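You operate a simulated robot arm through the tools that you are given. There is no shell and no other tool. Be economical: measure what you need, move in short steps, check, and stop when the job is done.

Carry out the task below with a simulated two-armed robot. There is one attempt and no reset: what you move stays moved.

TASK
Put the long thin red pipe on top of the fittings box. Stack the 5 pleated filter from the shelf under the blue groove on top of the 40 pleated filter. Stack the tall filter box marked "LOT 39" from the top of the tool chest on top of the tall filter box that says "LOT 23". Close the fittings drawer. Put the steel cap nut on the top of the tool chest away on the shelf under the spray bench. Take the test board on the red bay of the side bench and put it away on the shelf under the spray bench. Fetch the orange pad and set it on the green tray. Pull the drawer of the stock counter open. Any order will do.

Only the result counts: the job must be done as asked and must still hold three seconds after the hand-in. Knocking over, shifting, dropping, spilling or breaking anything else fails it. Lids that push on must go on centred and level and be pressed home; caps that screw on are set level and turned clockwise until they are tight.

THE ROBOT
Two 7-joint arms with two-finger parallel grippers on one trunk, on a base that drives. Base frame: it is fixed to the floor where the robot stands at the start and does not move with it; the origin is under the middle of the robot, x ahead of it, y to its left, z up. Units: mm, rad, N and s.
The left shoulder is at the start at [60, 147, 543], the right one opposite. With the tool pointing down near the work surface each hand reaches from about 320 to 760 mm from the robot's upright axis, wherever it stands, measured 20 degrees to its own side. Places, roughly: drawer of the stock counter [400, 2800, 700]; fittings box [500, 3500, 500]; fittings drawer [-500, -3700, 700]; green tray (16x11x3 cm) [500, -800, 900]; long thin red pipe [500, 250, 1000]; orange pad (6x5x5 cm) [600, -2200, 900]; pleated filter [750, 0, 500]; shelf under the spray bench [-1500, 1000, 600]; steel cap nut (3x3x3 cm) [-800, -4200, 900]; tall filter box [-500, -4000, 1000]; test board [750, -2750, 750]. Payload 3.43 kg a hand.
The TCP of each hand is the grasp point between the finger pads, 30 mm short of the fingertips. In the tool frame z runs along the fingers and y along their closing line. Largest opening 94 mm; finger width 28, thickness 10; the body of the gripper, 50 by 96 mm, starts 55 mm behind the TCP.
Orientation is that of the tool frame in the base frame, as a unit quaternion [w, x, y, z]. With the fingers straight down and closing along the base's y, the tool's x points along the base's -x, its y along +y and its z along -z.

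THE INTERFACE
- The arms move only by the tool step_arm. It takes "left_increments", "right_increments" or both (then of equal length, played together; a hand with none holds still); each is a list of rows, each a list of 6 numbers: the shift along the base's x, y, z in mm, then the turn, a rotation vector about the base's x, y, z in rad. In form: [[dx, dy, dz, wx, wy, wz], ...]. A call has 1 to 10 rows; each row shifts and turns the commanded pose from where the row before left it. "left_jaw" and "right_jaw" are, for a hand that has rows, the finger opening in mm, from 0 to 94, set as the call begins (left out, the last holds). A row lasts 0.2 s, in which the tool goes at most 50 mm and 0.15 rad; a call with a longer step from one row to the next is refused whole, and so is a gripper value outside its range. Where a pose cannot be reached the arm comes as near as it can. A force on the tool above 40 N (or 10 N above the force at the start of the call, whichever is more), or a blocked arm, ends the call early, and 0.2 s more pass. Each finger travels about 72 mm/s and halts on what it meets, pressing with about 38 N; the grip force reading is that of the motor and also rises with nothing between the fingers. The clock runs only during rows and for 0.2 s after the last one: add rows that do not move to give the fingers time. It gives the time, the measured TCP pose, the force on the tool (base axes), the opening and the grip force at its end, in the units of the frame above (readings bear some noise), with the torque about the TCP (base axes, N m) and any sound that the robot's microphone picked up.
- Cameras (640 x 400 px; columns grow to the right, rows downward): "scene" is now at [53.8, -23.5, 1180.9]; the picture's right is [-0.28, -0.96, 0.00], its down [-0.52, 0.15, -0.84] and it looks along [0.81, -0.23, -0.54] (base axes); focal length 253 px, centre (320, 200). "left" rides on the left gripper at [76, -14, -103] in its tool frame; the picture's right is [0.18, 0.98, 0.00], its down [-0.75, 0.14, -0.64] and it looks along [-0.63, 0.12, 0.77] (tool axes); focal length 243 px, centre (320, 200). "right" rides on the right gripper at [76, 14, -103] in its tool frame; the picture's right is [-0.18, 0.98, 0.00], its down [-0.75, -0.14, -0.64] and it looks along [-0.63, -0.12, 0.77] (tool axes); focal length 243 px, centre (320, 200). There is no depth. A picture from a camera that has moved, and an enlarged one, comes with that camera's place and axes in the base frame and with its lens.
- camera(camera): a new picture of that camera. No time passes.
- move_column(by): slides the trunk up (or, below 0, down) by that many mm; the arms and the scene camera ride with it, the base frame stays. It gives what a move gives, with no picture.
- drive_base(legs): drives the robot by 1 to 6 legs, each [ahead, left, turn to the left] in mm, mm and rad, along the robot's own axes; the way and the turn of a leg run together, so that a leg with both is an arc; at most 1500 mm and 3.142 rad a leg. The arms and the cameras ride along, it lands a little off, and it stops where it bumps. It gives what a move gives.
- head_to(pan, tilt): turns the head with the scene camera to pan (to the left, within 1.501 rad either way) and tilt (down, from -0.506 to 1.204), counted from straight ahead of the robot. It gives what a move gives.
- enlarge(camera, box): a new picture of the part [left, top, right, bottom] of that camera's present view, enlarged. No time passes.
- finish_job(): hands the job in; it is judged then, once.

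Go step by step. Nothing tells you exact positions but the pictures and the camera data: compare them with the known pose of the tool, close in by small moves and look again before you grip or let go. The budget is 207 turns and 190 pictures, counting those below and the enlarged ones. Unless the task says otherwise, let go and move clear before handing in.

The tools are called after "Call:" as name(argument=value, ...) on one line, values as JSON. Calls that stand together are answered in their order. step_arm: Moves the arms, as the interface text tells. Its arguments: {"type":"object","properties":{"left_increments":{"type":"array"},"left_jaw":{"type":"number"},"right_increments":{"type":"array"},"right_jaw":{"type":"number"}},"required":[]} The other tools are called the same way: move_column (by) slides the trunk up or down; drive_base (legs) drives the base; head_to (pan, tilt) turns the head that bears the scene camera; camera (camera) takes a picture; enlarge (camera, box) takes an enlarged picture of a part of a camera's view; finish_job () hands the job in.

At the start:

```text
clock: 0.0
left_ee_pos: [309.0, 41.6, 999.1]
left_orientation: [0.002, 0.0, 1.0, -0.001]
left_wrist_force: [-0.4, -0.4, 0.2]
left_wrist_torque: [0.0, -0.02, -0.01]
left_gripper_width: 94.1
left_grip_force: 0.0
right_ee_pos: [303.6, -231.0, 999.3]
right_orientation: [0.001, 0.0, 1.0, 0.0]
right_wrist_force: [-0.2, -0.2, -0.3]
right_wrist_torque: [0.01, 0.0, -0.02]
right_gripper_width: 94.1
right_grip_force: 0.2
trunk travel left (down, up): [-250.0, 0.0]
robot x, y, heading: [-4.1, 2.9, -0.003]
head pan, tilt: [-0.281, 0.567]
```

scene: 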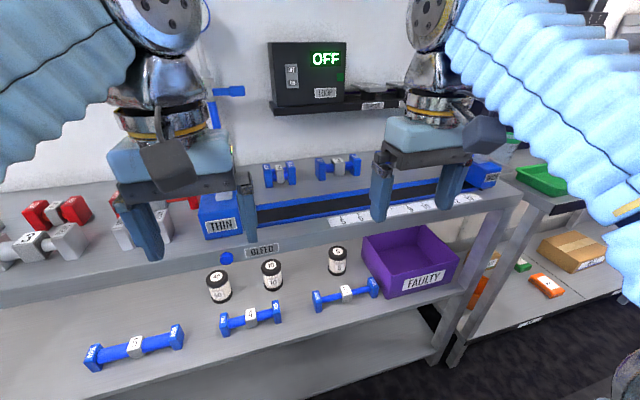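
right: 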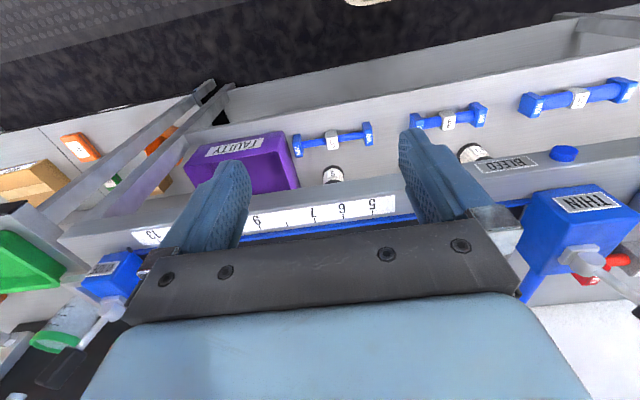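
left: 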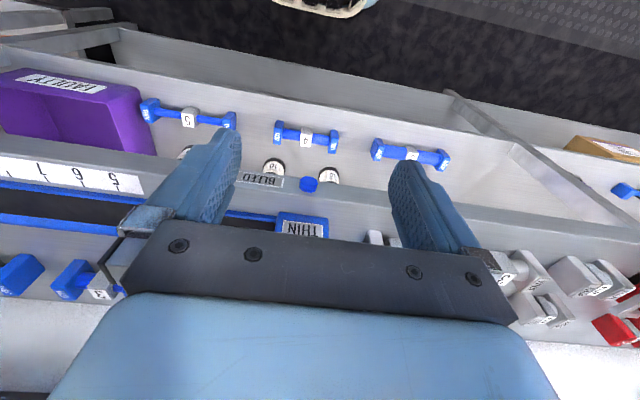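

I see a bench ahead with dumbbell-like pipes, a blue groove and, on the shelf under it, pleated filters (small black/white cylinders). I'll look around first.

Call:
enlarge(camera="scene", box=[180, 230, 400, 370])

Call:
head_to(pan=0.5, tilt=0.55)

Call:
camera(camera="scene")

```text
2.86 times, centred on (290, 300) of scene
camera zoom: at [53.8, -23.5, 1180.9], right [-0.28, -0.96, 0.0], down [-0.52, 0.15, -0.84], along [0.81, -0.23, -0.54], focal length 722 px, centre (406, -86)
```

zoom: 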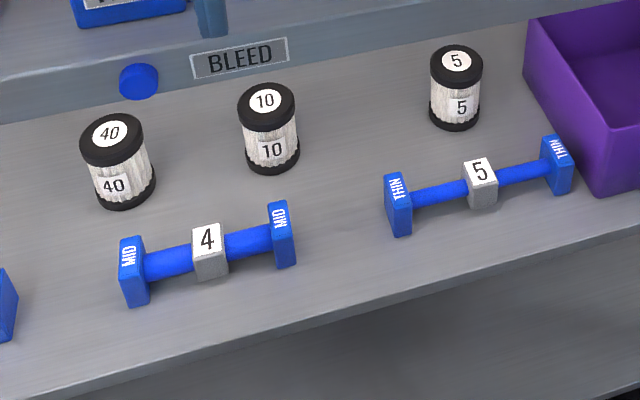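

```text
clock: 1.1
left_ee_pos: [308.1, 42.2, 999.5]
left_orientation: [0.001, -0.001, 1.0, -0.001]
left_wrist_force: [-0.3, 0.6, -1.4]
left_wrist_torque: [0.03, 0.02, -0.02]
left_gripper_width: 94.1
left_grip_force: 0.0
right_ee_pos: [302.6, -231.4, 1000.1]
right_orientation: [0.001, 0.001, 1.0, 0.001]
right_wrist_force: [0.6, 0.6, -0.6]
right_wrist_torque: [-0.02, -0.01, -0.05]
right_gripper_width: 94.1
right_grip_force: 0.0
trunk travel left (down, up): [-250.0, 0.0]
robot x, y, heading: [0.9, -1.7, -0.0]
head pan, tilt: [0.499, 0.55]
```

```text
185 pictures are left
camera scene: at [46.9, 44.3, 1182.4], right [0.48, -0.88, 0.0], down [-0.46, -0.25, -0.85], along [0.75, 0.41, -0.52], focal length 253 px, centre (320, 200)
```

scene: 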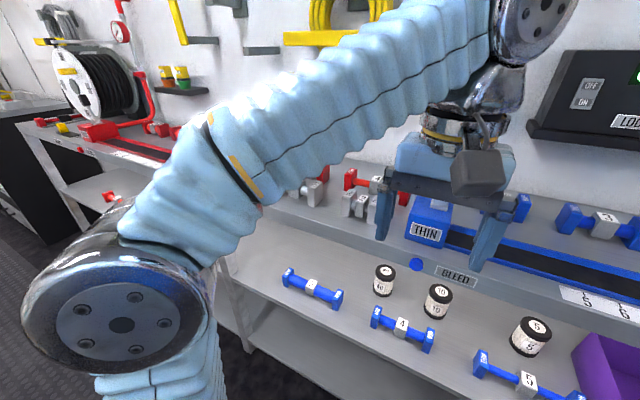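

I can see the three filters on the lower shelf; the red pipes are behind the left arm. I'll look at the pipes and the left side.

Call:
head_to(pan=0.2, tilt=0.5)

Call:
camera(camera="scene")

Call:
enlarge(camera="left", box=[440, 200, 640, 370])

```text
clock: 1.9
left_ee_pos: [309.5, 42.0, 1000.9]
left_orientation: [0.0, 0.0, 1.0, -0.001]
left_wrist_force: [-0.1, -0.5, -0.2]
left_wrist_torque: [0.01, -0.01, 0.01]
left_gripper_width: 94.0
left_grip_force: 0.1
right_ee_pos: [302.2, -230.6, 998.2]
right_orientation: [0.001, 0.0, 1.0, 0.001]
right_wrist_force: [-0.5, 0.0, 0.0]
right_wrist_torque: [-0.01, -0.01, 0.01]
right_gripper_width: 94.2
right_grip_force: 0.0
trunk travel left (down, up): [-250.0, 0.0]
robot x, y, heading: [2.2, -0.5, 0.003]
head pan, tilt: [0.201, 0.499]
```

```text
184 pictures are left
camera scene: at [57.1, 19.6, 1187.0], right [0.2, -0.98, 0.0], down [-0.47, -0.1, -0.88], along [0.86, 0.18, -0.48], focal length 253 px, centre (320, 200)
```

scene: 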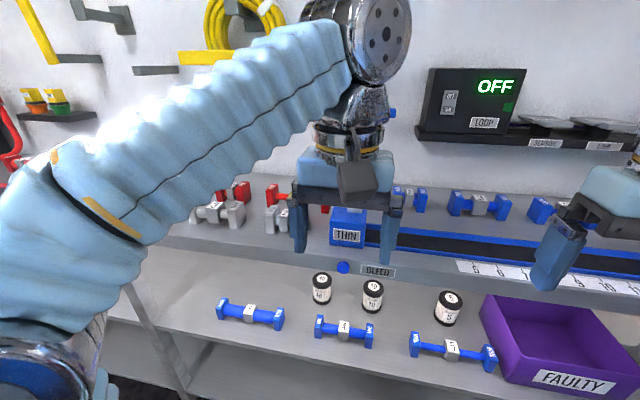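

```text
2.35 times, centred on (540, 285) of left
camera zoom: at [232.7, 26.9, 1102.3], right [-0.18, 0.98, 0.0], down [0.75, 0.14, 0.64], along [0.63, 0.12, -0.77], focal length 571 px, centre (-198, 0)
```

zoom: 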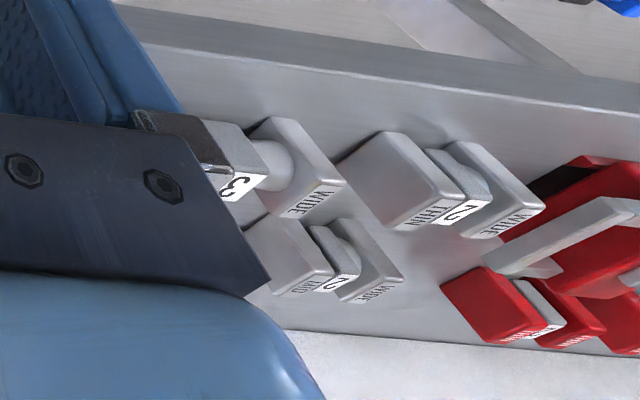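

The red pipes lie on the upper deck to the left. I'll drive left to see them.

Call:
drive_base(legs=[[0, 400, 0]])

Call:
head_to(pan=0.0, tilt=0.55)

Call:
camera(camera="scene")

Call:
camera(camera="left")

```text
clock: 4.4
left_ee_pos: [311.0, 442.8, 1000.3]
left_orientation: [0.001, 0.002, 1.0, 0.0]
left_wrist_force: [0.0, 0.1, -0.6]
left_wrist_torque: [0.0, -0.01, 0.0]
left_gripper_width: 93.9
left_grip_force: 0.0
right_ee_pos: [301.2, 171.2, 999.5]
right_orientation: [0.001, 0.003, 1.0, 0.0]
right_wrist_force: [0.1, 0.2, -1.1]
right_wrist_torque: [-0.02, 0.01, -0.01]
right_gripper_width: 94.1
right_grip_force: 0.0
trunk travel left (down, up): [-250.0, 0.0]
robot x, y, heading: [1.6, 400.1, -0.008]
head pan, tilt: [0.201, 0.499]
```

```text
clock: 5.2
left_ee_pos: [311.2, 444.1, 1000.6]
left_orientation: [0.001, 0.003, 1.0, -0.002]
left_wrist_force: [0.1, 0.0, 0.6]
left_wrist_torque: [0.0, 0.01, -0.05]
left_gripper_width: 94.2
left_grip_force: 0.0
right_ee_pos: [302.3, 170.5, 999.5]
right_orientation: [0.001, 0.003, 1.0, 0.001]
right_wrist_force: [0.7, 0.0, -0.9]
right_wrist_torque: [0.0, 0.02, 0.03]
right_gripper_width: 94.0
right_grip_force: 0.0
trunk travel left (down, up): [-250.0, 0.0]
robot x, y, heading: [-0.7, 403.2, -0.004]
head pan, tilt: [0.0, 0.55]
```

```text
182 pictures are left
camera scene: at [59.0, 404.8, 1182.4], right [-0.01, -1.0, 0.0], down [-0.52, 0.0, -0.85], along [0.85, 0.0, -0.52], focal length 253 px, centre (320, 200)
```

scene: 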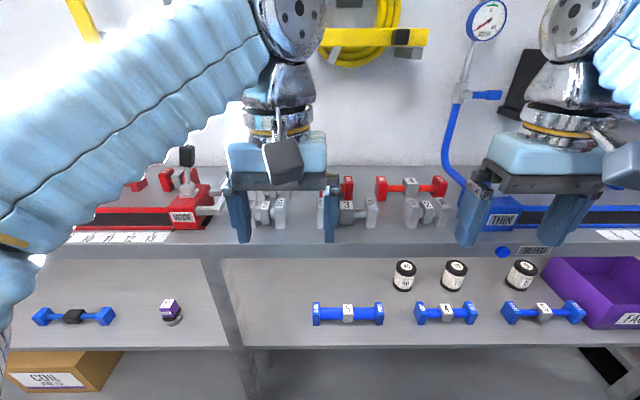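

```text
181 pictures are left
camera left: at [234.0, 429.2, 1102.3], right [-0.18, 0.98, 0.0], down [0.75, 0.14, 0.64], along [0.63, 0.11, -0.77], focal length 243 px, centre (320, 200)
```

left: 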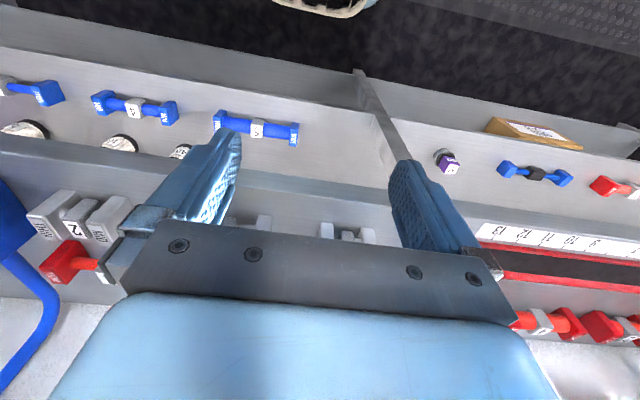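

Call:
enlarge(camera="scene", box=[310, 150, 470, 250])

Call:
enlarge(camera="scene", box=[70, 130, 350, 340])

```text
4.00 times, centred on (390, 200) of scene
camera zoom: at [59.0, 404.8, 1182.4], right [-0.01, -1.0, 0.0], down [-0.52, 0.0, -0.85], along [0.85, 0.0, -0.52], focal length 1011 px, centre (40, 200)
```

zoom: 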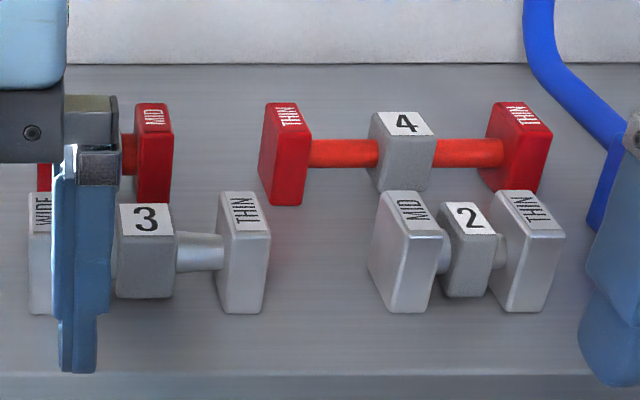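

```text
1.90 times, centred on (210, 235) of scene
camera zoom: at [59.0, 404.8, 1182.4], right [-0.01, -1.0, 0.0], down [-0.52, 0.0, -0.85], along [0.85, 0.0, -0.52], focal length 482 px, centre (530, 133)
```

zoom: 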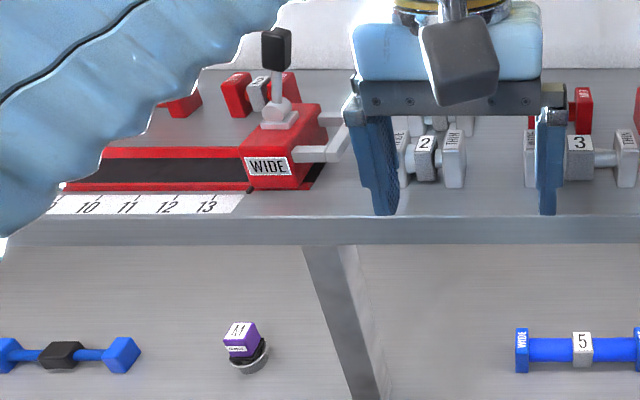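

The red "THIN 4" pipe is a candidate; I'll check the remaining red pipes further left.

Call:
drive_base(legs=[[-200, 350, 0]])

Call:
camera(camera="scene")

Call:
enlarge(camera="scene", box=[200, 140, 480, 315])

```text
clock: 7.7
left_ee_pos: [109.3, 789.0, 999.2]
left_orientation: [0.0, 0.001, 1.0, 0.0]
left_wrist_force: [0.0, -0.2, 0.2]
left_wrist_torque: [-0.02, 0.03, 0.02]
left_gripper_width: 93.7
left_grip_force: 0.0
right_ee_pos: [104.2, 516.7, 1000.2]
right_orientation: [0.0, 0.001, 1.0, 0.0]
right_wrist_force: [0.8, -1.1, 0.0]
right_wrist_torque: [0.0, 0.0, -0.02]
right_gripper_width: 94.1
right_grip_force: 0.1
trunk travel left (down, up): [-250.0, 0.0]
robot x, y, heading: [-202.5, 752.3, 0.0]
head pan, tilt: [0.0, 0.55]
```

```text
178 pictures are left
camera scene: at [-141.7, 749.5, 1182.4], right [0.0, -1.0, 0.0], down [-0.52, 0.0, -0.85], along [0.85, 0.0, -0.52], focal length 253 px, centre (320, 200)
```

scene: 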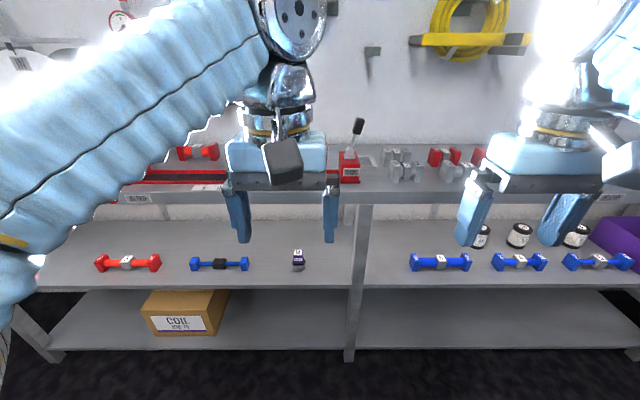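

```text
2.29 times, centred on (340, 228) of scene
camera zoom: at [-141.7, 749.5, 1182.4], right [0.0, -1.0, 0.0], down [-0.52, 0.0, -0.85], along [0.85, 0.0, -0.52], focal length 578 px, centre (274, 137)
```

zoom: 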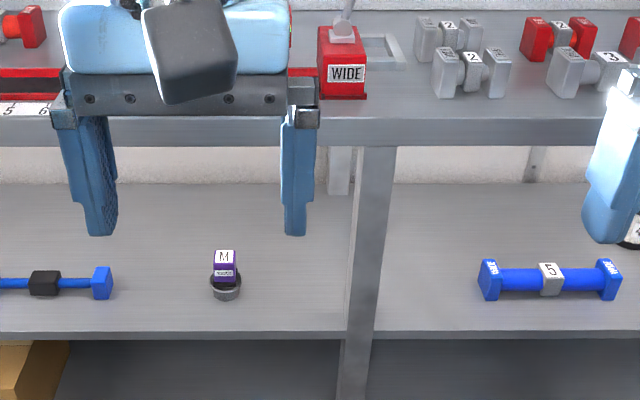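

Call:
head_to(pan=0.35, tilt=0.7)

Call:
camera(camera="left")

Call:
camera(camera="scene")

```text
clock: 8.5
left_ee_pos: [110.0, 790.6, 1001.1]
left_orientation: [0.001, 0.001, 1.0, -0.001]
left_wrist_force: [-0.4, 0.4, -0.1]
left_wrist_torque: [-0.01, -0.03, 0.0]
left_gripper_width: 93.8
left_grip_force: 0.0
right_ee_pos: [102.9, 517.6, 999.0]
right_orientation: [0.002, 0.001, 1.0, 0.001]
right_wrist_force: [0.5, 0.2, 0.1]
right_wrist_torque: [-0.03, 0.0, -0.01]
right_gripper_width: 93.8
right_grip_force: 0.0
trunk travel left (down, up): [-250.0, 0.0]
robot x, y, heading: [-202.8, 747.5, 0.0]
head pan, tilt: [0.351, 0.7]
```

```text
176 pictures are left
camera left: at [33.3, 774.8, 1102.3], right [-0.18, 0.98, 0.0], down [0.75, 0.14, 0.64], along [0.63, 0.12, -0.77], focal length 243 px, centre (320, 200)
```

left: 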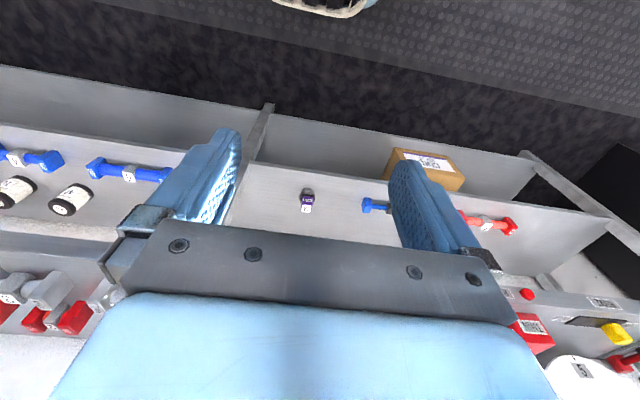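

```text
175 pictures are left
camera scene: at [-151.7, 778.7, 1169.3], right [0.34, -0.94, 0.0], down [-0.61, -0.22, -0.77], along [0.72, 0.26, -0.64], focal length 253 px, centre (320, 200)
```

scene: 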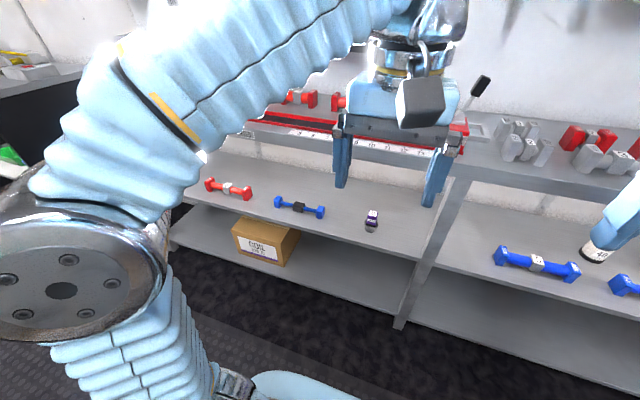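

Call:
enlarge(camera="scene", box=[190, 80, 390, 220])

Call:
drive_base(legs=[[0, 500, 0]])

Call:
head_to(pan=-0.25, tilt=0.5)

Call:
camera(camera="scene")

Call:
enlarge(camera="scene", box=[140, 100, 480, 312])

```text
2.86 times, centred on (290, 150) of scene
camera zoom: at [-151.7, 778.7, 1169.3], right [0.34, -0.94, 0.0], down [-0.61, -0.22, -0.77], along [0.72, 0.26, -0.64], focal length 722 px, centre (406, 343)
```

zoom: 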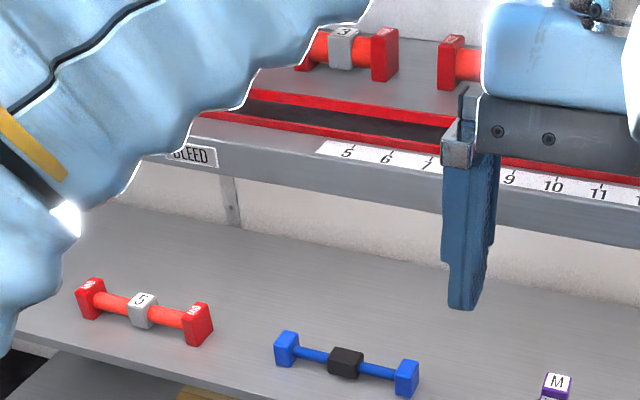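

```text
clock: 11.4
left_ee_pos: [110.8, 1289.0, 1000.4]
left_orientation: [0.001, 0.002, 1.0, 0.0]
left_wrist_force: [0.7, 0.1, 0.2]
left_wrist_torque: [-0.01, 0.0, 0.04]
left_gripper_width: 94.3
left_grip_force: 0.0
right_ee_pos: [103.9, 1016.5, 999.7]
right_orientation: [0.001, 0.001, 1.0, 0.0]
right_wrist_force: [0.0, -0.3, 0.7]
right_wrist_torque: [0.0, 0.0, 0.01]
right_gripper_width: 94.1
right_grip_force: 0.0
trunk travel left (down, up): [-250.0, 0.0]
robot x, y, heading: [-199.8, 1247.4, -0.008]
head pan, tilt: [0.351, 0.7]
```

```text
clock: 12.4
left_ee_pos: [111.9, 1288.1, 1000.1]
left_orientation: [0.001, 0.002, 1.0, 0.0]
left_wrist_force: [0.1, 0.2, 0.0]
left_wrist_torque: [-0.03, -0.02, -0.01]
left_gripper_width: 94.2
left_grip_force: 0.1
right_ee_pos: [104.1, 1016.2, 999.0]
right_orientation: [0.0, 0.002, 1.0, 0.0]
right_wrist_force: [-1.1, -1.3, -0.4]
right_wrist_torque: [-0.01, 0.01, 0.0]
right_gripper_width: 93.9
right_grip_force: 0.1
trunk travel left (down, up): [-250.0, 0.0]
robot x, y, heading: [-200.5, 1248.5, -0.009]
head pan, tilt: [-0.25, 0.499]
```

```text
173 pictures are left
camera scene: at [-141.9, 1226.9, 1186.9], right [-0.25, -0.97, 0.0], down [-0.46, 0.12, -0.88], along [0.85, -0.22, -0.48], focal length 253 px, centre (320, 200)
```

scene: 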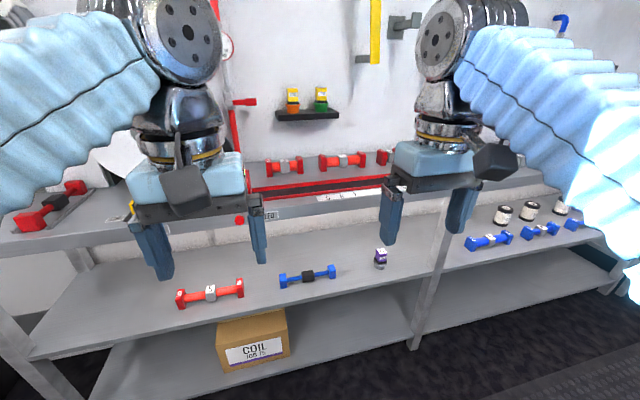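

```text
1.88 times, centred on (310, 206) of scene
camera zoom: at [-141.9, 1226.9, 1186.9], right [-0.25, -0.97, 0.0], down [-0.46, 0.12, -0.88], along [0.85, -0.22, -0.48], focal length 476 px, centre (339, 189)
```

zoom: 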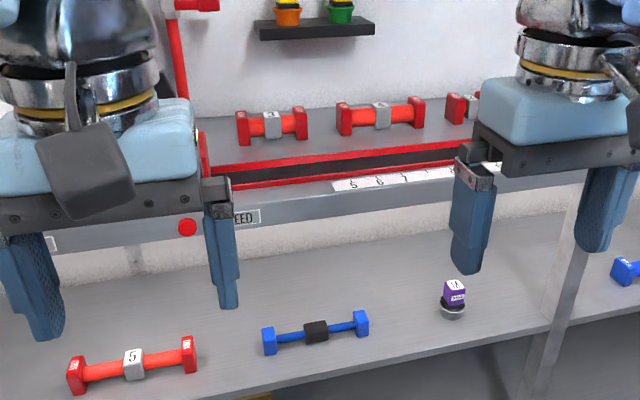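

Call:
enlarge(camera="scene", box=[250, 140, 410, 220])

Call:
enlarge(camera="scene", box=[0, 170, 130, 250])

Call:
enlarge(camera="scene", box=[160, 270, 260, 320])

```text
4.00 times, centred on (330, 180) of scene
camera zoom: at [-141.9, 1226.9, 1186.9], right [-0.25, -0.97, 0.0], down [-0.46, 0.12, -0.88], along [0.85, -0.22, -0.48], focal length 1011 px, centre (280, 280)
```

zoom: 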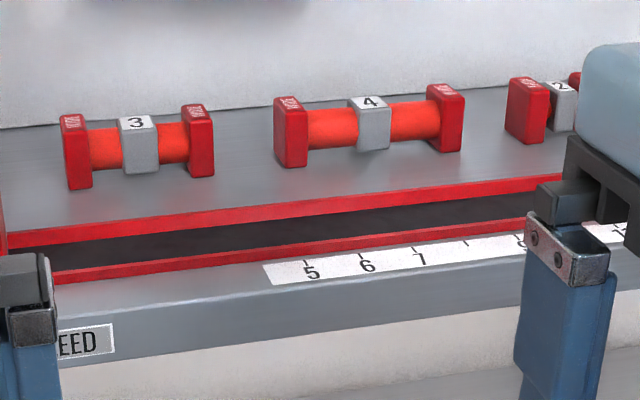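

```text
4.92 times, centred on (65, 210) of scene
camera zoom: at [-141.9, 1226.9, 1186.9], right [-0.25, -0.97, 0.0], down [-0.46, 0.12, -0.88], along [0.85, -0.22, -0.48], focal length 1245 px, centre (1575, 151)
```

zoom: 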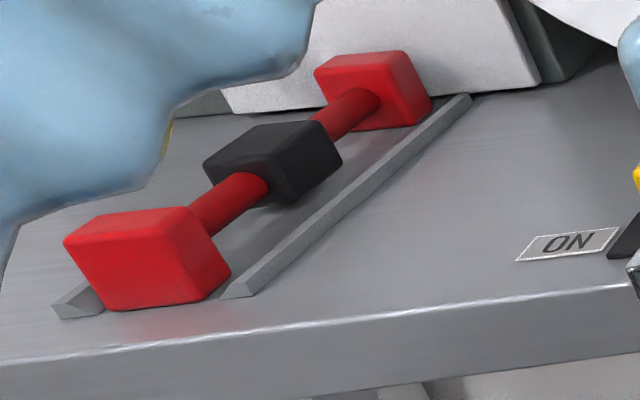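

```text
6.40 times, centred on (210, 295) of scene
camera zoom: at [-141.9, 1226.9, 1186.9], right [-0.25, -0.97, 0.0], down [-0.46, 0.12, -0.88], along [0.85, -0.22, -0.48], focal length 1618 px, centre (1024, -408)
```

zoom: 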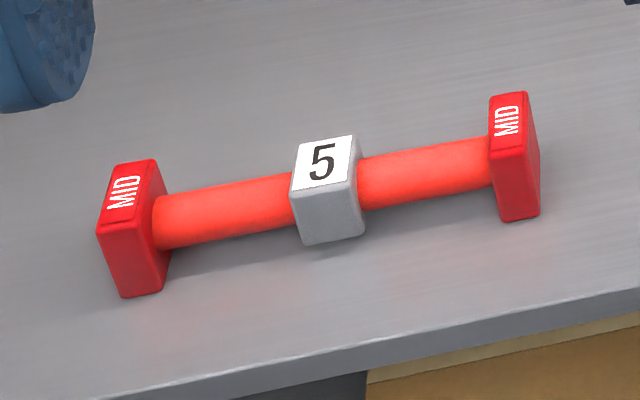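

The thin red pipe numbered 4 on the deck (~[575,190,890]) is the long thin one. The filters sit about 185 mm deep under the deck (deck edge x≈430, z≈860; shelf z≈500), so I'll use a tilted reach. Driving back to them.

Call:
drive_base(legs=[[0, -1330, 0], [140, 0, 0]])

Call:
head_to(pan=0.2, tilt=0.75)

Call:
camera(camera="scene")

```text
clock: 20.2
left_ee_pos: [243.6, -81.1, 999.3]
left_orientation: [0.002, 0.005, 1.0, -0.001]
left_wrist_force: [1.5, 0.7, -0.2]
left_wrist_torque: [0.01, -0.01, 0.01]
left_gripper_width: 93.8
left_grip_force: 0.1
right_ee_pos: [234.5, -353.4, 999.1]
right_orientation: [0.002, 0.005, 1.0, 0.0]
right_wrist_force: [0.7, 0.5, 0.2]
right_wrist_torque: [0.0, -0.01, 0.02]
right_gripper_width: 93.7
right_grip_force: 0.0
trunk travel left (down, up): [-250.0, 0.0]
robot x, y, heading: [-60.3, -118.0, -0.008]
head pan, tilt: [-0.25, 0.499]
```

```text
clock: 21.1
left_ee_pos: [243.5, -82.1, 999.4]
left_orientation: [0.001, 0.005, 1.0, -0.001]
left_wrist_force: [-0.5, -0.2, 0.6]
left_wrist_torque: [-0.02, 0.01, 0.01]
left_gripper_width: 94.0
left_grip_force: 0.0
right_ee_pos: [234.4, -353.5, 998.7]
right_orientation: [0.001, 0.005, 1.0, -0.001]
right_wrist_force: [-0.4, 0.4, -0.4]
right_wrist_torque: [0.02, 0.0, -0.04]
right_gripper_width: 94.0
right_grip_force: 0.1
trunk travel left (down, up): [-250.0, 0.0]
robot x, y, heading: [-65.9, -120.8, -0.009]
head pan, tilt: [0.201, 0.75]
```

```text
168 pictures are left
camera scene: at [-16.5, -102.4, 1165.0], right [0.19, -0.98, 0.0], down [-0.67, -0.13, -0.73], along [0.72, 0.14, -0.68], focal length 253 px, centre (320, 200)
```

scene: 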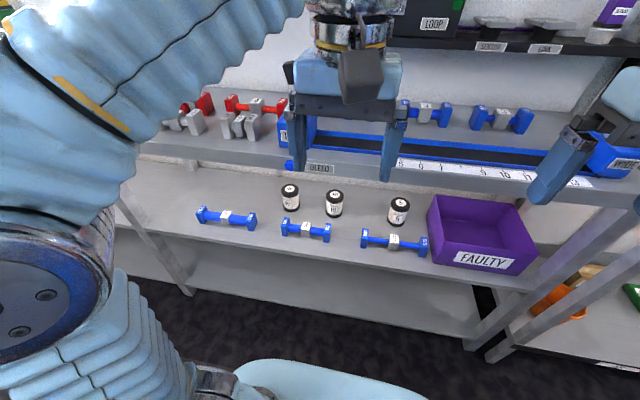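

Call:
enlarge(camera="scene", box=[260, 150, 460, 275])

```text
3.20 times, centred on (360, 212) of scene
camera zoom: at [-16.5, -102.4, 1165.0], right [0.19, -0.98, 0.0], down [-0.67, -0.13, -0.73], along [0.72, 0.14, -0.68], focal length 809 px, centre (192, 160)
```

zoom: 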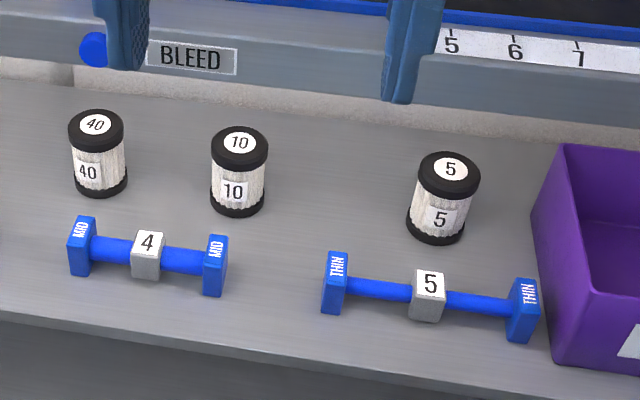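

Filters are about 66 mm wide and 88 mm tall; "5" stands at ≈[616,-250], "40" at ≈[611,129], shelf z≈508, with a pipe in front of "5". I need a near-horizontal hand with its camera on top, so I'll roll the left wrist half a turn in free space.

Call:
step_arm(left_increments=[[0, 0, 0, 0, 0, 0.15], [0, 0, 0, 0, 0, 0.15], [0, 0, 0, 0, 0, 0.15], [0, 0, 0, 0, 0, 0.15], [0, 0, 0, 0, 0, 0.15], [0, 0, 0, 0, 0, 0.15], [0, 0, 0, 0, 0, 0.15], [0, 0, 0, 0, 0, 0.15], [0, 0, 0, 0, 0, 0.15], [0, 0, 0, 0, 0, 0.15]])

Call:
step_arm(left_increments=[[0, 0, 0, 0, 0, 0.15], [0, 0, 0, 0, 0, 0.15], [0, 0, 0, 0, 0, 0.15], [0, 0, 0, 0, 0, 0.15], [0, 0, 0, 0, 0, 0.15], [0, 0, 0, 0, 0, 0.15], [0, 0, 0, 0, 0, 0.15], [0, 0, 0, 0, 0, 0.15], [0, 0, 0, 0, 0, 0.15], [0, 0, 0, 0, 0, 0.15]])

```text
clock: 23.3
left_ee_pos: [244.2, -80.3, 999.3]
left_orientation: [0.001, -0.679, 0.734, 0.0]
left_wrist_force: [1.3, 0.1, -0.4]
left_wrist_torque: [-0.03, -0.02, 0.01]
left_gripper_width: 94.1
left_grip_force: 0.1
right_ee_pos: [234.5, -352.7, 999.2]
right_orientation: [0.001, 0.006, 1.0, 0.0]
right_wrist_force: [1.0, 0.4, 0.0]
right_wrist_torque: [0.02, 0.02, -0.01]
right_gripper_width: 94.0
right_grip_force: 0.0
trunk travel left (down, up): [-250.0, 0.0]
robot x, y, heading: [-65.6, -122.0, -0.011]
head pan, tilt: [0.201, 0.75]
```

```text
clock: 25.5
left_ee_pos: [226.0, -70.4, 1000.4]
left_orientation: [-0.001, 0.988, -0.154, 0.025]
left_wrist_force: [-0.2, 0.6, 1.0]
left_wrist_torque: [-0.01, -0.03, -0.02]
left_gripper_width: 94.2
left_grip_force: 0.0
left hand out of reach, approached as far as the arm can: row 8, 9, 10
right_ee_pos: [234.8, -352.4, 999.4]
right_orientation: [0.001, 0.006, 1.0, 0.0]
right_wrist_force: [-0.1, 1.2, -0.9]
right_wrist_torque: [-0.01, -0.05, -0.04]
right_gripper_width: 93.8
right_grip_force: 0.1
trunk travel left (down, up): [-250.0, 0.0]
robot x, y, heading: [-64.8, -122.2, -0.014]
head pan, tilt: [0.201, 0.75]
```

Call:
step_arm(left_increments=[[18, 0, -10, 0, -0.142, 0.014], [18, 0, -20, 0, -0.142, 0.014], [18, 0, -25, 0, -0.142, 0.014], [18, 0, -25, 0, -0.142, 0.014], [18, 0, -25, 0, -0.142, 0.014], [18, 0, -25, 0, -0.142, 0.014], [18, 0, -25, 0, -0.142, 0.014], [18, 0, -25, 0, -0.142, 0.014], [0, 0, 0, 0, 0, 0.014], [0, 0, 0, 0, 0, 0.014]])

Call:
camera(camera="scene")

```text
clock: 26.4
left_ee_pos: [306.8, -41.2, 928.1]
left_orientation: [0.052, 0.961, -0.119, 0.243]
left_wrist_force: [-1.0, -0.2, 1.0]
left_wrist_torque: [0.01, -0.03, -0.02]
left_gripper_width: 94.1
left_grip_force: 0.0
right_ee_pos: [235.9, -354.1, 1000.6]
right_orientation: [0.001, 0.005, 1.0, 0.0]
right_wrist_force: [-0.6, 0.2, 0.0]
right_wrist_torque: [-0.02, 0.01, 0.01]
right_gripper_width: 93.9
right_grip_force: 0.0
trunk travel left (down, up): [-250.0, 0.0]
robot x, y, heading: [-65.3, -120.2, -0.011]
head pan, tilt: [0.201, 0.75]
stopped in row 4 (left hand): the arm was blocked; the commanded pose is now the measured one
```

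```text
166 pictures are left
camera scene: at [-16.7, -102.6, 1165.0], right [0.19, -0.98, 0.0], down [-0.67, -0.13, -0.73], along [0.72, 0.14, -0.68], focal length 253 px, centre (320, 200)
```

scene: 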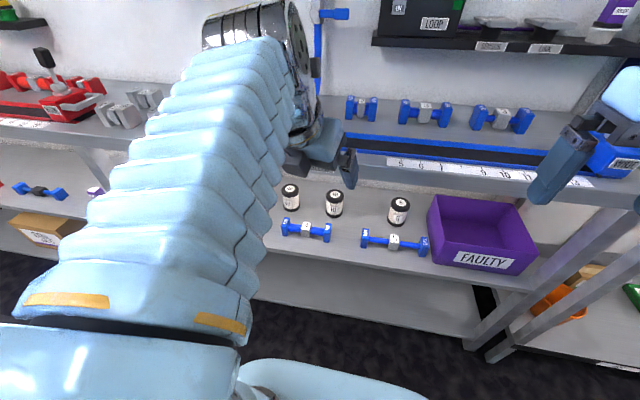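

Call:
step_arm(left_increments=[[0, 40, 0, 0, 0, 0], [0, 40, 0, 0, 0, 0], [0, 40, 0, 0, 0, 0], [0, 0, 0, 0, -0.1, 0], [0, 0, 0, 0, -0.1, 0], [0, 0, 0, 0, -0.1, 0], [0, 0, 0, 0, -0.1, 0]])

```text
clock: 27.2
left_ee_pos: [285.3, 2.7, 943.6]
left_orientation: [0.084, 0.938, -0.205, 0.265]
left_wrist_force: [-0.9, 0.1, -0.2]
left_wrist_torque: [0.01, 0.01, 0.0]
left_gripper_width: 93.7
left_grip_force: 0.0
right_ee_pos: [236.0, -353.1, 999.2]
right_orientation: [0.001, 0.004, 1.0, 0.001]
right_wrist_force: [0.2, 0.1, -0.5]
right_wrist_torque: [0.0, 0.0, 0.0]
right_gripper_width: 93.8
right_grip_force: 0.0
trunk travel left (down, up): [-250.0, 0.0]
robot x, y, heading: [-66.8, -120.0, -0.013]
head pan, tilt: [0.201, 0.75]
stopped in row 3 (left hand): the arm was blocked; the commanded pose is now the measured one
```

The half-turn roll isn't available. New plan: take "5" with a 45° tilt, set it down in a clear spot, then regrasp it flatter for stacking. Turning the wrist back to the plain 45° tilt.

Call:
step_arm(left_increments=[[0, 2, 0, 0.091, -0.0235, -0.1152], [0, 2, 0, 0.091, -0.0235, -0.1152], [0, 2, 0, 0.091, -0.0235, -0.1152], [0, 2, 0, 0.091, -0.0235, -0.1152], [0, 2, 0, 0.091, -0.0235, -0.1152], [0, 2, 0, 0.091, -0.0235, -0.1152], [0, 2, 0, 0.091, -0.0235, -0.1152], [0, 2, 0, 0.091, -0.0235, -0.1152], [0, 2, 0, 0.091, -0.0235, -0.1152], [0, 2, 0, 0.091, -0.0235, -0.1152]])

Call:
step_arm(left_increments=[[0, 0, 0, 0.091, -0.0235, -0.1152], [0, 0, 0, 0.091, -0.0235, -0.1152], [0, 0, 0, 0.091, -0.0235, -0.1152], [0, 0, 0, 0.091, -0.0235, -0.1152], [0, 0, 0, 0.091, -0.0235, -0.1152], [0, 0, 0, 0.091, -0.0235, -0.1152], [0, 0, 0, 0.091, -0.0235, -0.1152], [0, 0, 0, 0.091, -0.0235, -0.1152], [0, 0, 0, 0.091, -0.0235, -0.1152]])

```text
clock: 29.4
left_ee_pos: [289.2, 29.6, 940.0]
left_orientation: [0.157, -0.574, 0.777, -0.208]
left_wrist_force: [-0.1, 0.1, 0.0]
left_wrist_torque: [-0.02, 0.0, -0.05]
left_gripper_width: 94.3
left_grip_force: 0.1
right_ee_pos: [234.9, -354.0, 1000.0]
right_orientation: [0.001, 0.005, 1.0, 0.0]
right_wrist_force: [0.4, 0.0, 0.2]
right_wrist_torque: [-0.01, 0.0, 0.01]
right_gripper_width: 93.8
right_grip_force: 0.0
trunk travel left (down, up): [-250.0, 0.0]
robot x, y, heading: [-64.8, -121.3, -0.008]
head pan, tilt: [0.201, 0.75]
```

```text
clock: 31.4
left_ee_pos: [284.7, 22.2, 943.7]
left_orientation: [0.383, 0.001, 0.924, 0.0]
left_wrist_force: [-0.7, -0.1, -1.0]
left_wrist_torque: [0.04, 0.01, 0.03]
left_gripper_width: 94.1
left_grip_force: 0.0
right_ee_pos: [235.2, -354.0, 1000.1]
right_orientation: [0.0, 0.005, 1.0, -0.001]
right_wrist_force: [-0.1, -0.4, -0.5]
right_wrist_torque: [0.0, 0.02, 0.0]
right_gripper_width: 94.2
right_grip_force: 0.1
trunk travel left (down, up): [-250.0, 0.0]
robot x, y, heading: [-62.9, -116.5, -0.01]
head pan, tilt: [0.201, 0.75]
```

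Call:
drive_base(legs=[[0, -270, 0]])

Call:
step_arm(left_increments=[[10, 0, -40, 0, 0, 0], [10, 0, -40, 0, 0, 0], [10, 0, -40, 0, 0, 0], [10, 0, -40, 0, 0, 0], [10, 0, -40, 0, 0, 0], [10, 0, -40, 0, 0, 0], [10, 0, -40, 0, 0, 0]])

Call:
head_to(pan=0.3, tilt=0.75)

Call:
camera(camera="scene")

Call:
camera(camera="left")

```text
clock: 33.3
left_ee_pos: [282.6, -243.0, 946.1]
left_orientation: [0.382, 0.002, 0.924, -0.003]
left_wrist_force: [0.3, -0.3, -0.9]
left_wrist_torque: [0.02, -0.04, 0.02]
left_gripper_width: 93.9
left_grip_force: 0.1
right_ee_pos: [231.3, -620.4, 998.6]
right_orientation: [0.0, 0.006, 1.0, 0.0]
right_wrist_force: [-0.6, 0.7, -0.7]
right_wrist_torque: [-0.02, -0.01, 0.02]
right_gripper_width: 94.1
right_grip_force: 0.1
trunk travel left (down, up): [-250.0, 0.0]
robot x, y, heading: [-67.2, -385.0, -0.012]
head pan, tilt: [0.201, 0.75]
```

```text
clock: 34.9
left_ee_pos: [360.1, -248.9, 669.0]
left_orientation: [0.382, 0.002, 0.924, -0.003]
left_wrist_force: [-0.6, -1.0, 0.7]
left_wrist_torque: [-0.02, 0.0, -0.02]
left_gripper_width: 94.0
left_grip_force: 0.0
left hand out of reach, approached as far as the arm can: row 7
right_ee_pos: [229.9, -619.1, 998.1]
right_orientation: [0.001, 0.007, 1.0, 0.0]
right_wrist_force: [-1.0, 0.0, -0.3]
right_wrist_torque: [0.01, -0.05, -0.02]
right_gripper_width: 94.1
right_grip_force: 0.1
trunk travel left (down, up): [-250.0, 0.0]
robot x, y, heading: [-67.8, -382.6, -0.014]
head pan, tilt: [0.201, 0.75]
```

```text
clock: 35.5
left_ee_pos: [359.8, -249.3, 669.6]
left_orientation: [0.382, 0.001, 0.924, -0.001]
left_wrist_force: [-0.2, 0.6, -0.8]
left_wrist_torque: [-0.01, 0.02, -0.04]
left_gripper_width: 93.9
left_grip_force: 0.0
right_ee_pos: [230.9, -619.7, 999.3]
right_orientation: [0.001, 0.007, 1.0, 0.0]
right_wrist_force: [0.1, 0.3, 1.1]
right_wrist_torque: [-0.01, 0.01, 0.02]
right_gripper_width: 94.0
right_grip_force: 0.1
trunk travel left (down, up): [-250.0, 0.0]
robot x, y, heading: [-65.2, -384.1, -0.015]
head pan, tilt: [0.3, 0.75]
```

```text
165 pictures are left
camera scene: at [-21.7, -359.4, 1165.0], right [0.28, -0.96, 0.0], down [-0.65, -0.19, -0.73], along [0.7, 0.21, -0.68], focal length 253 px, centre (320, 200)
```

scene: 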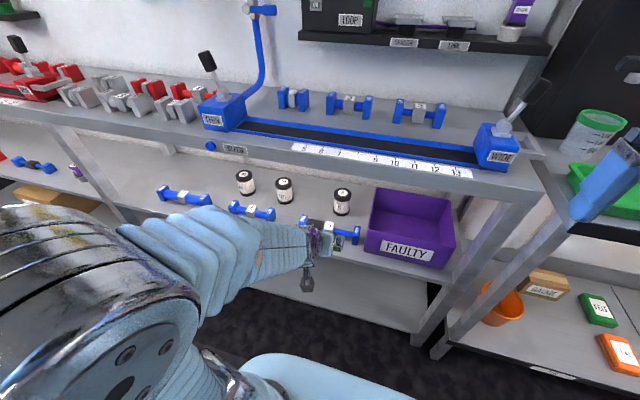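

```text
164 pictures are left
camera left: at [234.2, -262.6, 688.4], right [-0.13, 0.98, -0.13], down [0.08, 0.14, 0.99], along [0.99, 0.11, -0.1], focal length 243 px, centre (320, 200)
```

left: 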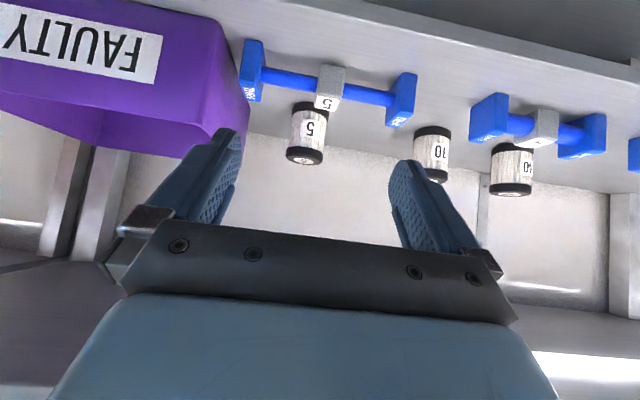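

The wrist view confirms "5" at ≈[613,-254], about 80 mm tall. I'll flatten the tilt to 40° and move in above the pipe.

Call:
step_arm(left_increments=[[35, 0, 0, 0, -0.044, 0], [35, -2, 0, 0, -0.043, 0], [35, -2, 0, 0, 0, 0], [33, 0, 0, 0, 0, 0]])

Call:
camera(camera="left")

Call:
camera(camera="scene")

```text
clock: 36.5
left_ee_pos: [498.4, -252.2, 670.2]
left_orientation: [0.423, 0.001, 0.906, -0.002]
left_wrist_force: [-0.3, -0.6, 1.2]
left_wrist_torque: [0.01, 0.01, 0.01]
left_gripper_width: 94.0
left_grip_force: 0.1
right_ee_pos: [231.0, -619.8, 1000.3]
right_orientation: [0.001, 0.007, 1.0, 0.0]
right_wrist_force: [0.2, 0.5, -0.4]
right_wrist_torque: [0.0, -0.02, 0.01]
right_gripper_width: 94.3
right_grip_force: 0.0
trunk travel left (down, up): [-250.0, 0.0]
robot x, y, heading: [-70.5, -385.5, -0.014]
head pan, tilt: [0.3, 0.75]
```

```text
163 pictures are left
camera left: at [370.5, -265.6, 678.2], right [-0.11, 0.98, -0.14], down [-0.01, 0.14, 0.99], along [0.99, 0.11, -0.01], focal length 243 px, centre (320, 200)
```

left: 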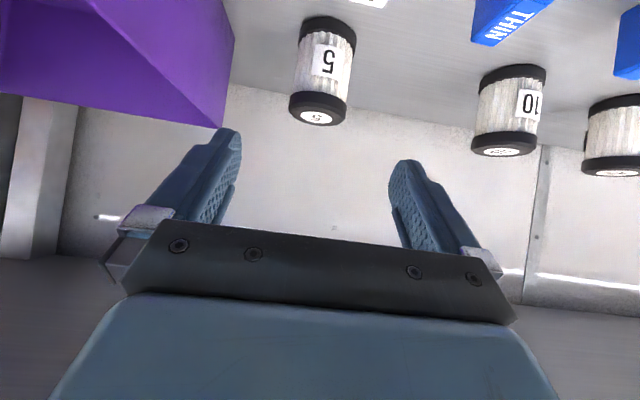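

```text
162 pictures are left
camera scene: at [-21.9, -359.4, 1165.0], right [0.28, -0.96, 0.0], down [-0.65, -0.19, -0.73], along [0.7, 0.21, -0.68], focal length 253 px, centre (320, 200)
```

scene: 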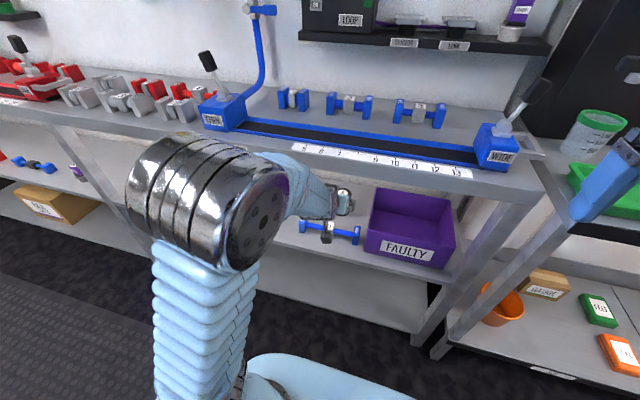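

Filter "5" is centred ahead between the fingers. Going in along the tool axis.

Call:
step_arm(left_increments=[[28, -1, -24, 0, 0, 0], [28, -1, -24, 0, 0, 0], [28, 0, -24, 0, 0, 0]])

Call:
camera(camera="left")

Call:
camera(camera="scene")

```text
clock: 37.3
left_ee_pos: [583.7, -251.3, 597.5]
left_orientation: [0.422, 0.002, 0.907, -0.003]
left_wrist_force: [-1.0, 0.3, 0.0]
left_wrist_torque: [-0.01, 0.0, 0.04]
left_gripper_width: 94.2
left_grip_force: 0.2
right_ee_pos: [229.9, -619.5, 1000.4]
right_orientation: [0.0, 0.008, 1.0, 0.0]
right_wrist_force: [-0.9, -0.2, 0.9]
right_wrist_torque: [0.03, -0.02, -0.03]
right_gripper_width: 94.1
right_grip_force: 0.1
trunk travel left (down, up): [-250.0, 0.0]
robot x, y, heading: [-71.1, -381.6, -0.017]
head pan, tilt: [0.3, 0.75]
```

```text
161 pictures are left
camera left: at [455.5, -265.7, 604.9], right [-0.11, 0.98, -0.14], down [-0.01, 0.14, 0.99], along [0.99, 0.11, -0.01], focal length 243 px, centre (320, 200)
```

left: 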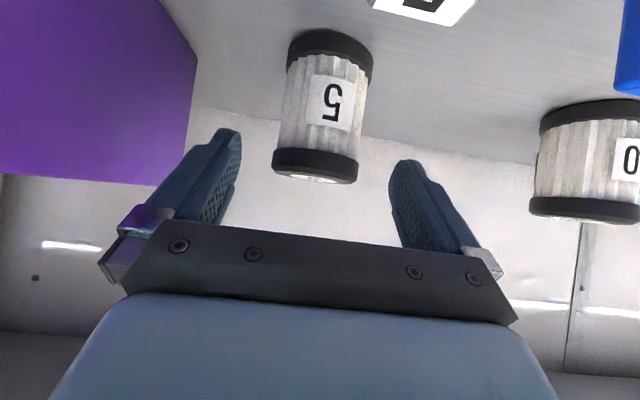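

```text
160 pictures are left
camera scene: at [-21.9, -359.4, 1165.0], right [0.28, -0.96, 0.0], down [-0.65, -0.19, -0.73], along [0.7, 0.21, -0.68], focal length 253 px, centre (320, 200)
```

scene: 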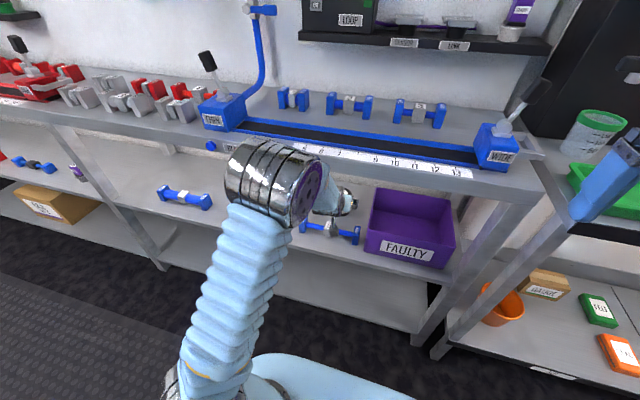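

Call:
step_arm(left_increments=[[18, -1, -12, 0, 0, 0], [17, -1, -12, 0, 0, 0], [0, 0, 0, 0, 0, 0]])

Call:
camera(camera="left")

```text
clock: 38.1
left_ee_pos: [616.7, -256.1, 572.9]
left_orientation: [0.422, 0.002, 0.907, -0.003]
left_wrist_force: [-0.7, 0.1, -0.4]
left_wrist_torque: [0.03, 0.0, 0.0]
left_gripper_width: 94.0
left_grip_force: 0.0
right_ee_pos: [231.4, -619.0, 999.9]
right_orientation: [0.001, 0.007, 1.0, 0.0]
right_wrist_force: [0.1, -0.8, -0.6]
right_wrist_torque: [-0.03, -0.01, -0.02]
right_gripper_width: 93.9
right_grip_force: 0.1
trunk travel left (down, up): [-250.0, 0.0]
robot x, y, heading: [-69.1, -380.5, -0.015]
head pan, tilt: [0.3, 0.75]
```

```text
159 pictures are left
camera left: at [489.8, -268.9, 581.2], right [-0.11, 0.98, -0.14], down [0.0, 0.14, 0.99], along [0.99, 0.11, -0.01], focal length 243 px, centre (320, 200)
```

left: 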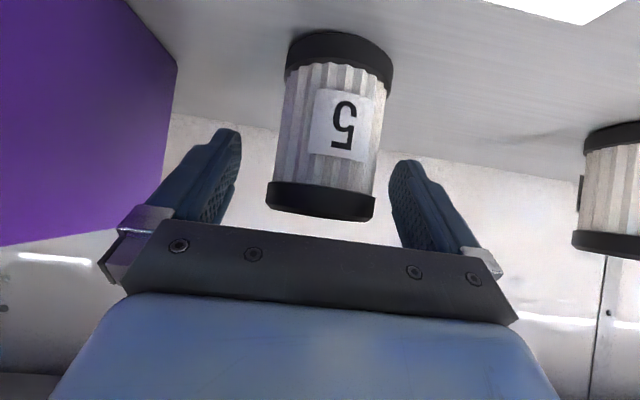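

Call:
step_arm(left_increments=[[6, 1, -3, 0, 0, 0], [0, 0, 0, 0, 0, 0], [0, 0, 0, 0, 0, 0]], left_jaw=80)

Call:
step_arm(left_increments=[[0, 0, 0, 0, 0, 0], [0, 0, 0, 0, 0, 0], [0, 0, 0, 0, 0, 0]], left_jaw=40)

Call:
camera(camera="left")

```text
clock: 38.9
left_ee_pos: [622.2, -254.9, 569.5]
left_orientation: [0.422, 0.001, 0.907, -0.002]
left_wrist_force: [0.6, 0.6, 0.2]
left_wrist_torque: [-0.01, -0.02, 0.01]
left_gripper_width: 80.1
left_grip_force: 0.0
right_ee_pos: [231.3, -620.4, 999.9]
right_orientation: [0.001, 0.007, 1.0, 0.0]
right_wrist_force: [-0.3, -1.1, -0.2]
right_wrist_torque: [0.03, -0.01, 0.04]
right_gripper_width: 93.8
right_grip_force: 0.1
trunk travel left (down, up): [-250.0, 0.0]
robot x, y, heading: [-70.5, -384.1, -0.011]
head pan, tilt: [0.3, 0.75]
```

```text
clock: 39.7
left_ee_pos: [622.6, -253.2, 570.9]
left_orientation: [0.422, 0.002, 0.907, -0.003]
left_wrist_force: [0.8, 0.5, 0.6]
left_wrist_torque: [0.0, -0.01, 0.02]
left_gripper_width: 64.9
left_grip_force: 38.5
right_ee_pos: [230.9, -619.9, 999.9]
right_orientation: [0.0, 0.006, 1.0, 0.0]
right_wrist_force: [1.0, 0.1, 0.1]
right_wrist_torque: [-0.02, 0.02, -0.03]
right_gripper_width: 94.0
right_grip_force: 0.0
trunk travel left (down, up): [-250.0, 0.0]
robot x, y, heading: [-70.3, -385.5, -0.012]
head pan, tilt: [0.3, 0.75]
```

```text
158 pictures are left
camera left: at [495.7, -268.2, 578.6], right [-0.11, 0.98, -0.14], down [-0.01, 0.14, 0.99], along [0.99, 0.11, -0.01], focal length 243 px, centre (320, 200)
```

left: 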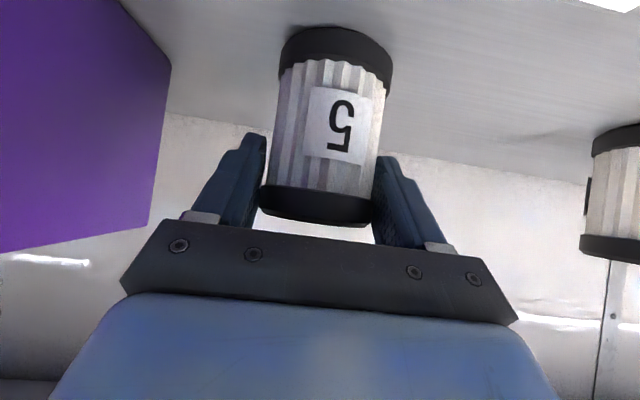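

Gripped ("5" cap is 65 mm). I'll lift slightly, shift it to a free spot between the pipes at ≈[545,-95], and set it down.

Call:
step_arm(left_increments=[[0, 0, 12, 0, 0, 0], [-10, 20, 0, 0, 0, 0], [-13, 28, 0, 0, 0, 0], [-13, 28, 0, 0, 0, 0], [-13, 28, 0, 0, 0, 0], [-14, 28, 0, 0, 0, 0], [-14, 26, 0, 0, 0, 0], [0, 0, 0, 0, 0, 0]])

Call:
camera(camera="left")

Call:
camera(camera="scene")

```text
clock: 41.5
left_ee_pos: [546.1, -94.8, 581.7]
left_orientation: [0.421, 0.001, 0.907, -0.001]
left_wrist_force: [0.3, 1.1, -1.1]
left_wrist_torque: [-0.01, 0.01, 0.02]
left_gripper_width: 64.8
left_grip_force: 37.9
right_ee_pos: [230.5, -618.6, 999.4]
right_orientation: [0.0, 0.007, 1.0, -0.001]
right_wrist_force: [-0.3, -0.6, -0.1]
right_wrist_torque: [0.01, 0.0, 0.0]
right_gripper_width: 94.1
right_grip_force: 0.1
trunk travel left (down, up): [-250.0, 0.0]
robot x, y, heading: [-67.0, -384.9, -0.015]
head pan, tilt: [0.3, 0.75]
```

```text
157 pictures are left
camera left: at [419.8, -108.8, 590.5], right [-0.11, 0.98, -0.14], down [-0.01, 0.14, 0.99], along [0.99, 0.11, -0.01], focal length 243 px, centre (320, 200)
```

left: 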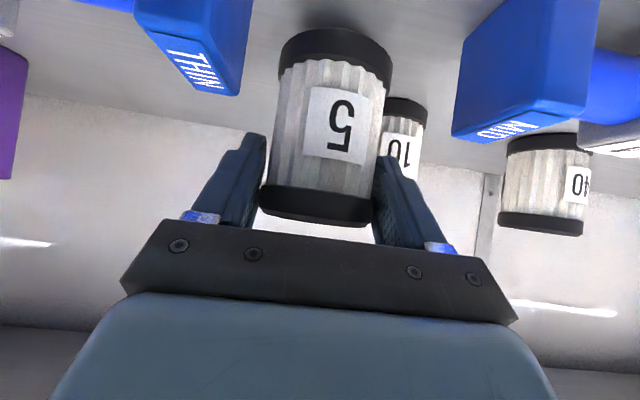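

```text
156 pictures are left
camera scene: at [-21.6, -359.2, 1165.0], right [0.28, -0.96, 0.0], down [-0.65, -0.19, -0.73], along [0.7, 0.21, -0.68], focal length 253 px, centre (320, 200)
```

scene: 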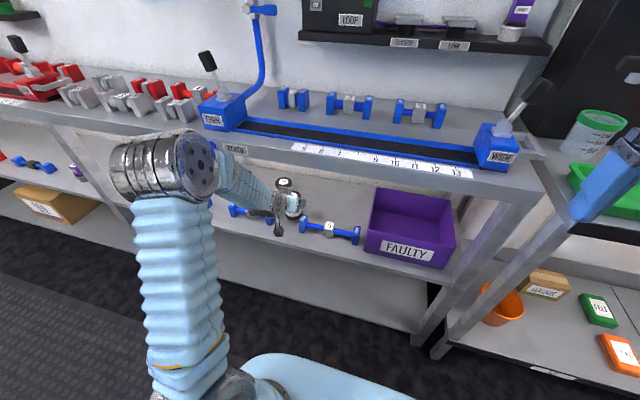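

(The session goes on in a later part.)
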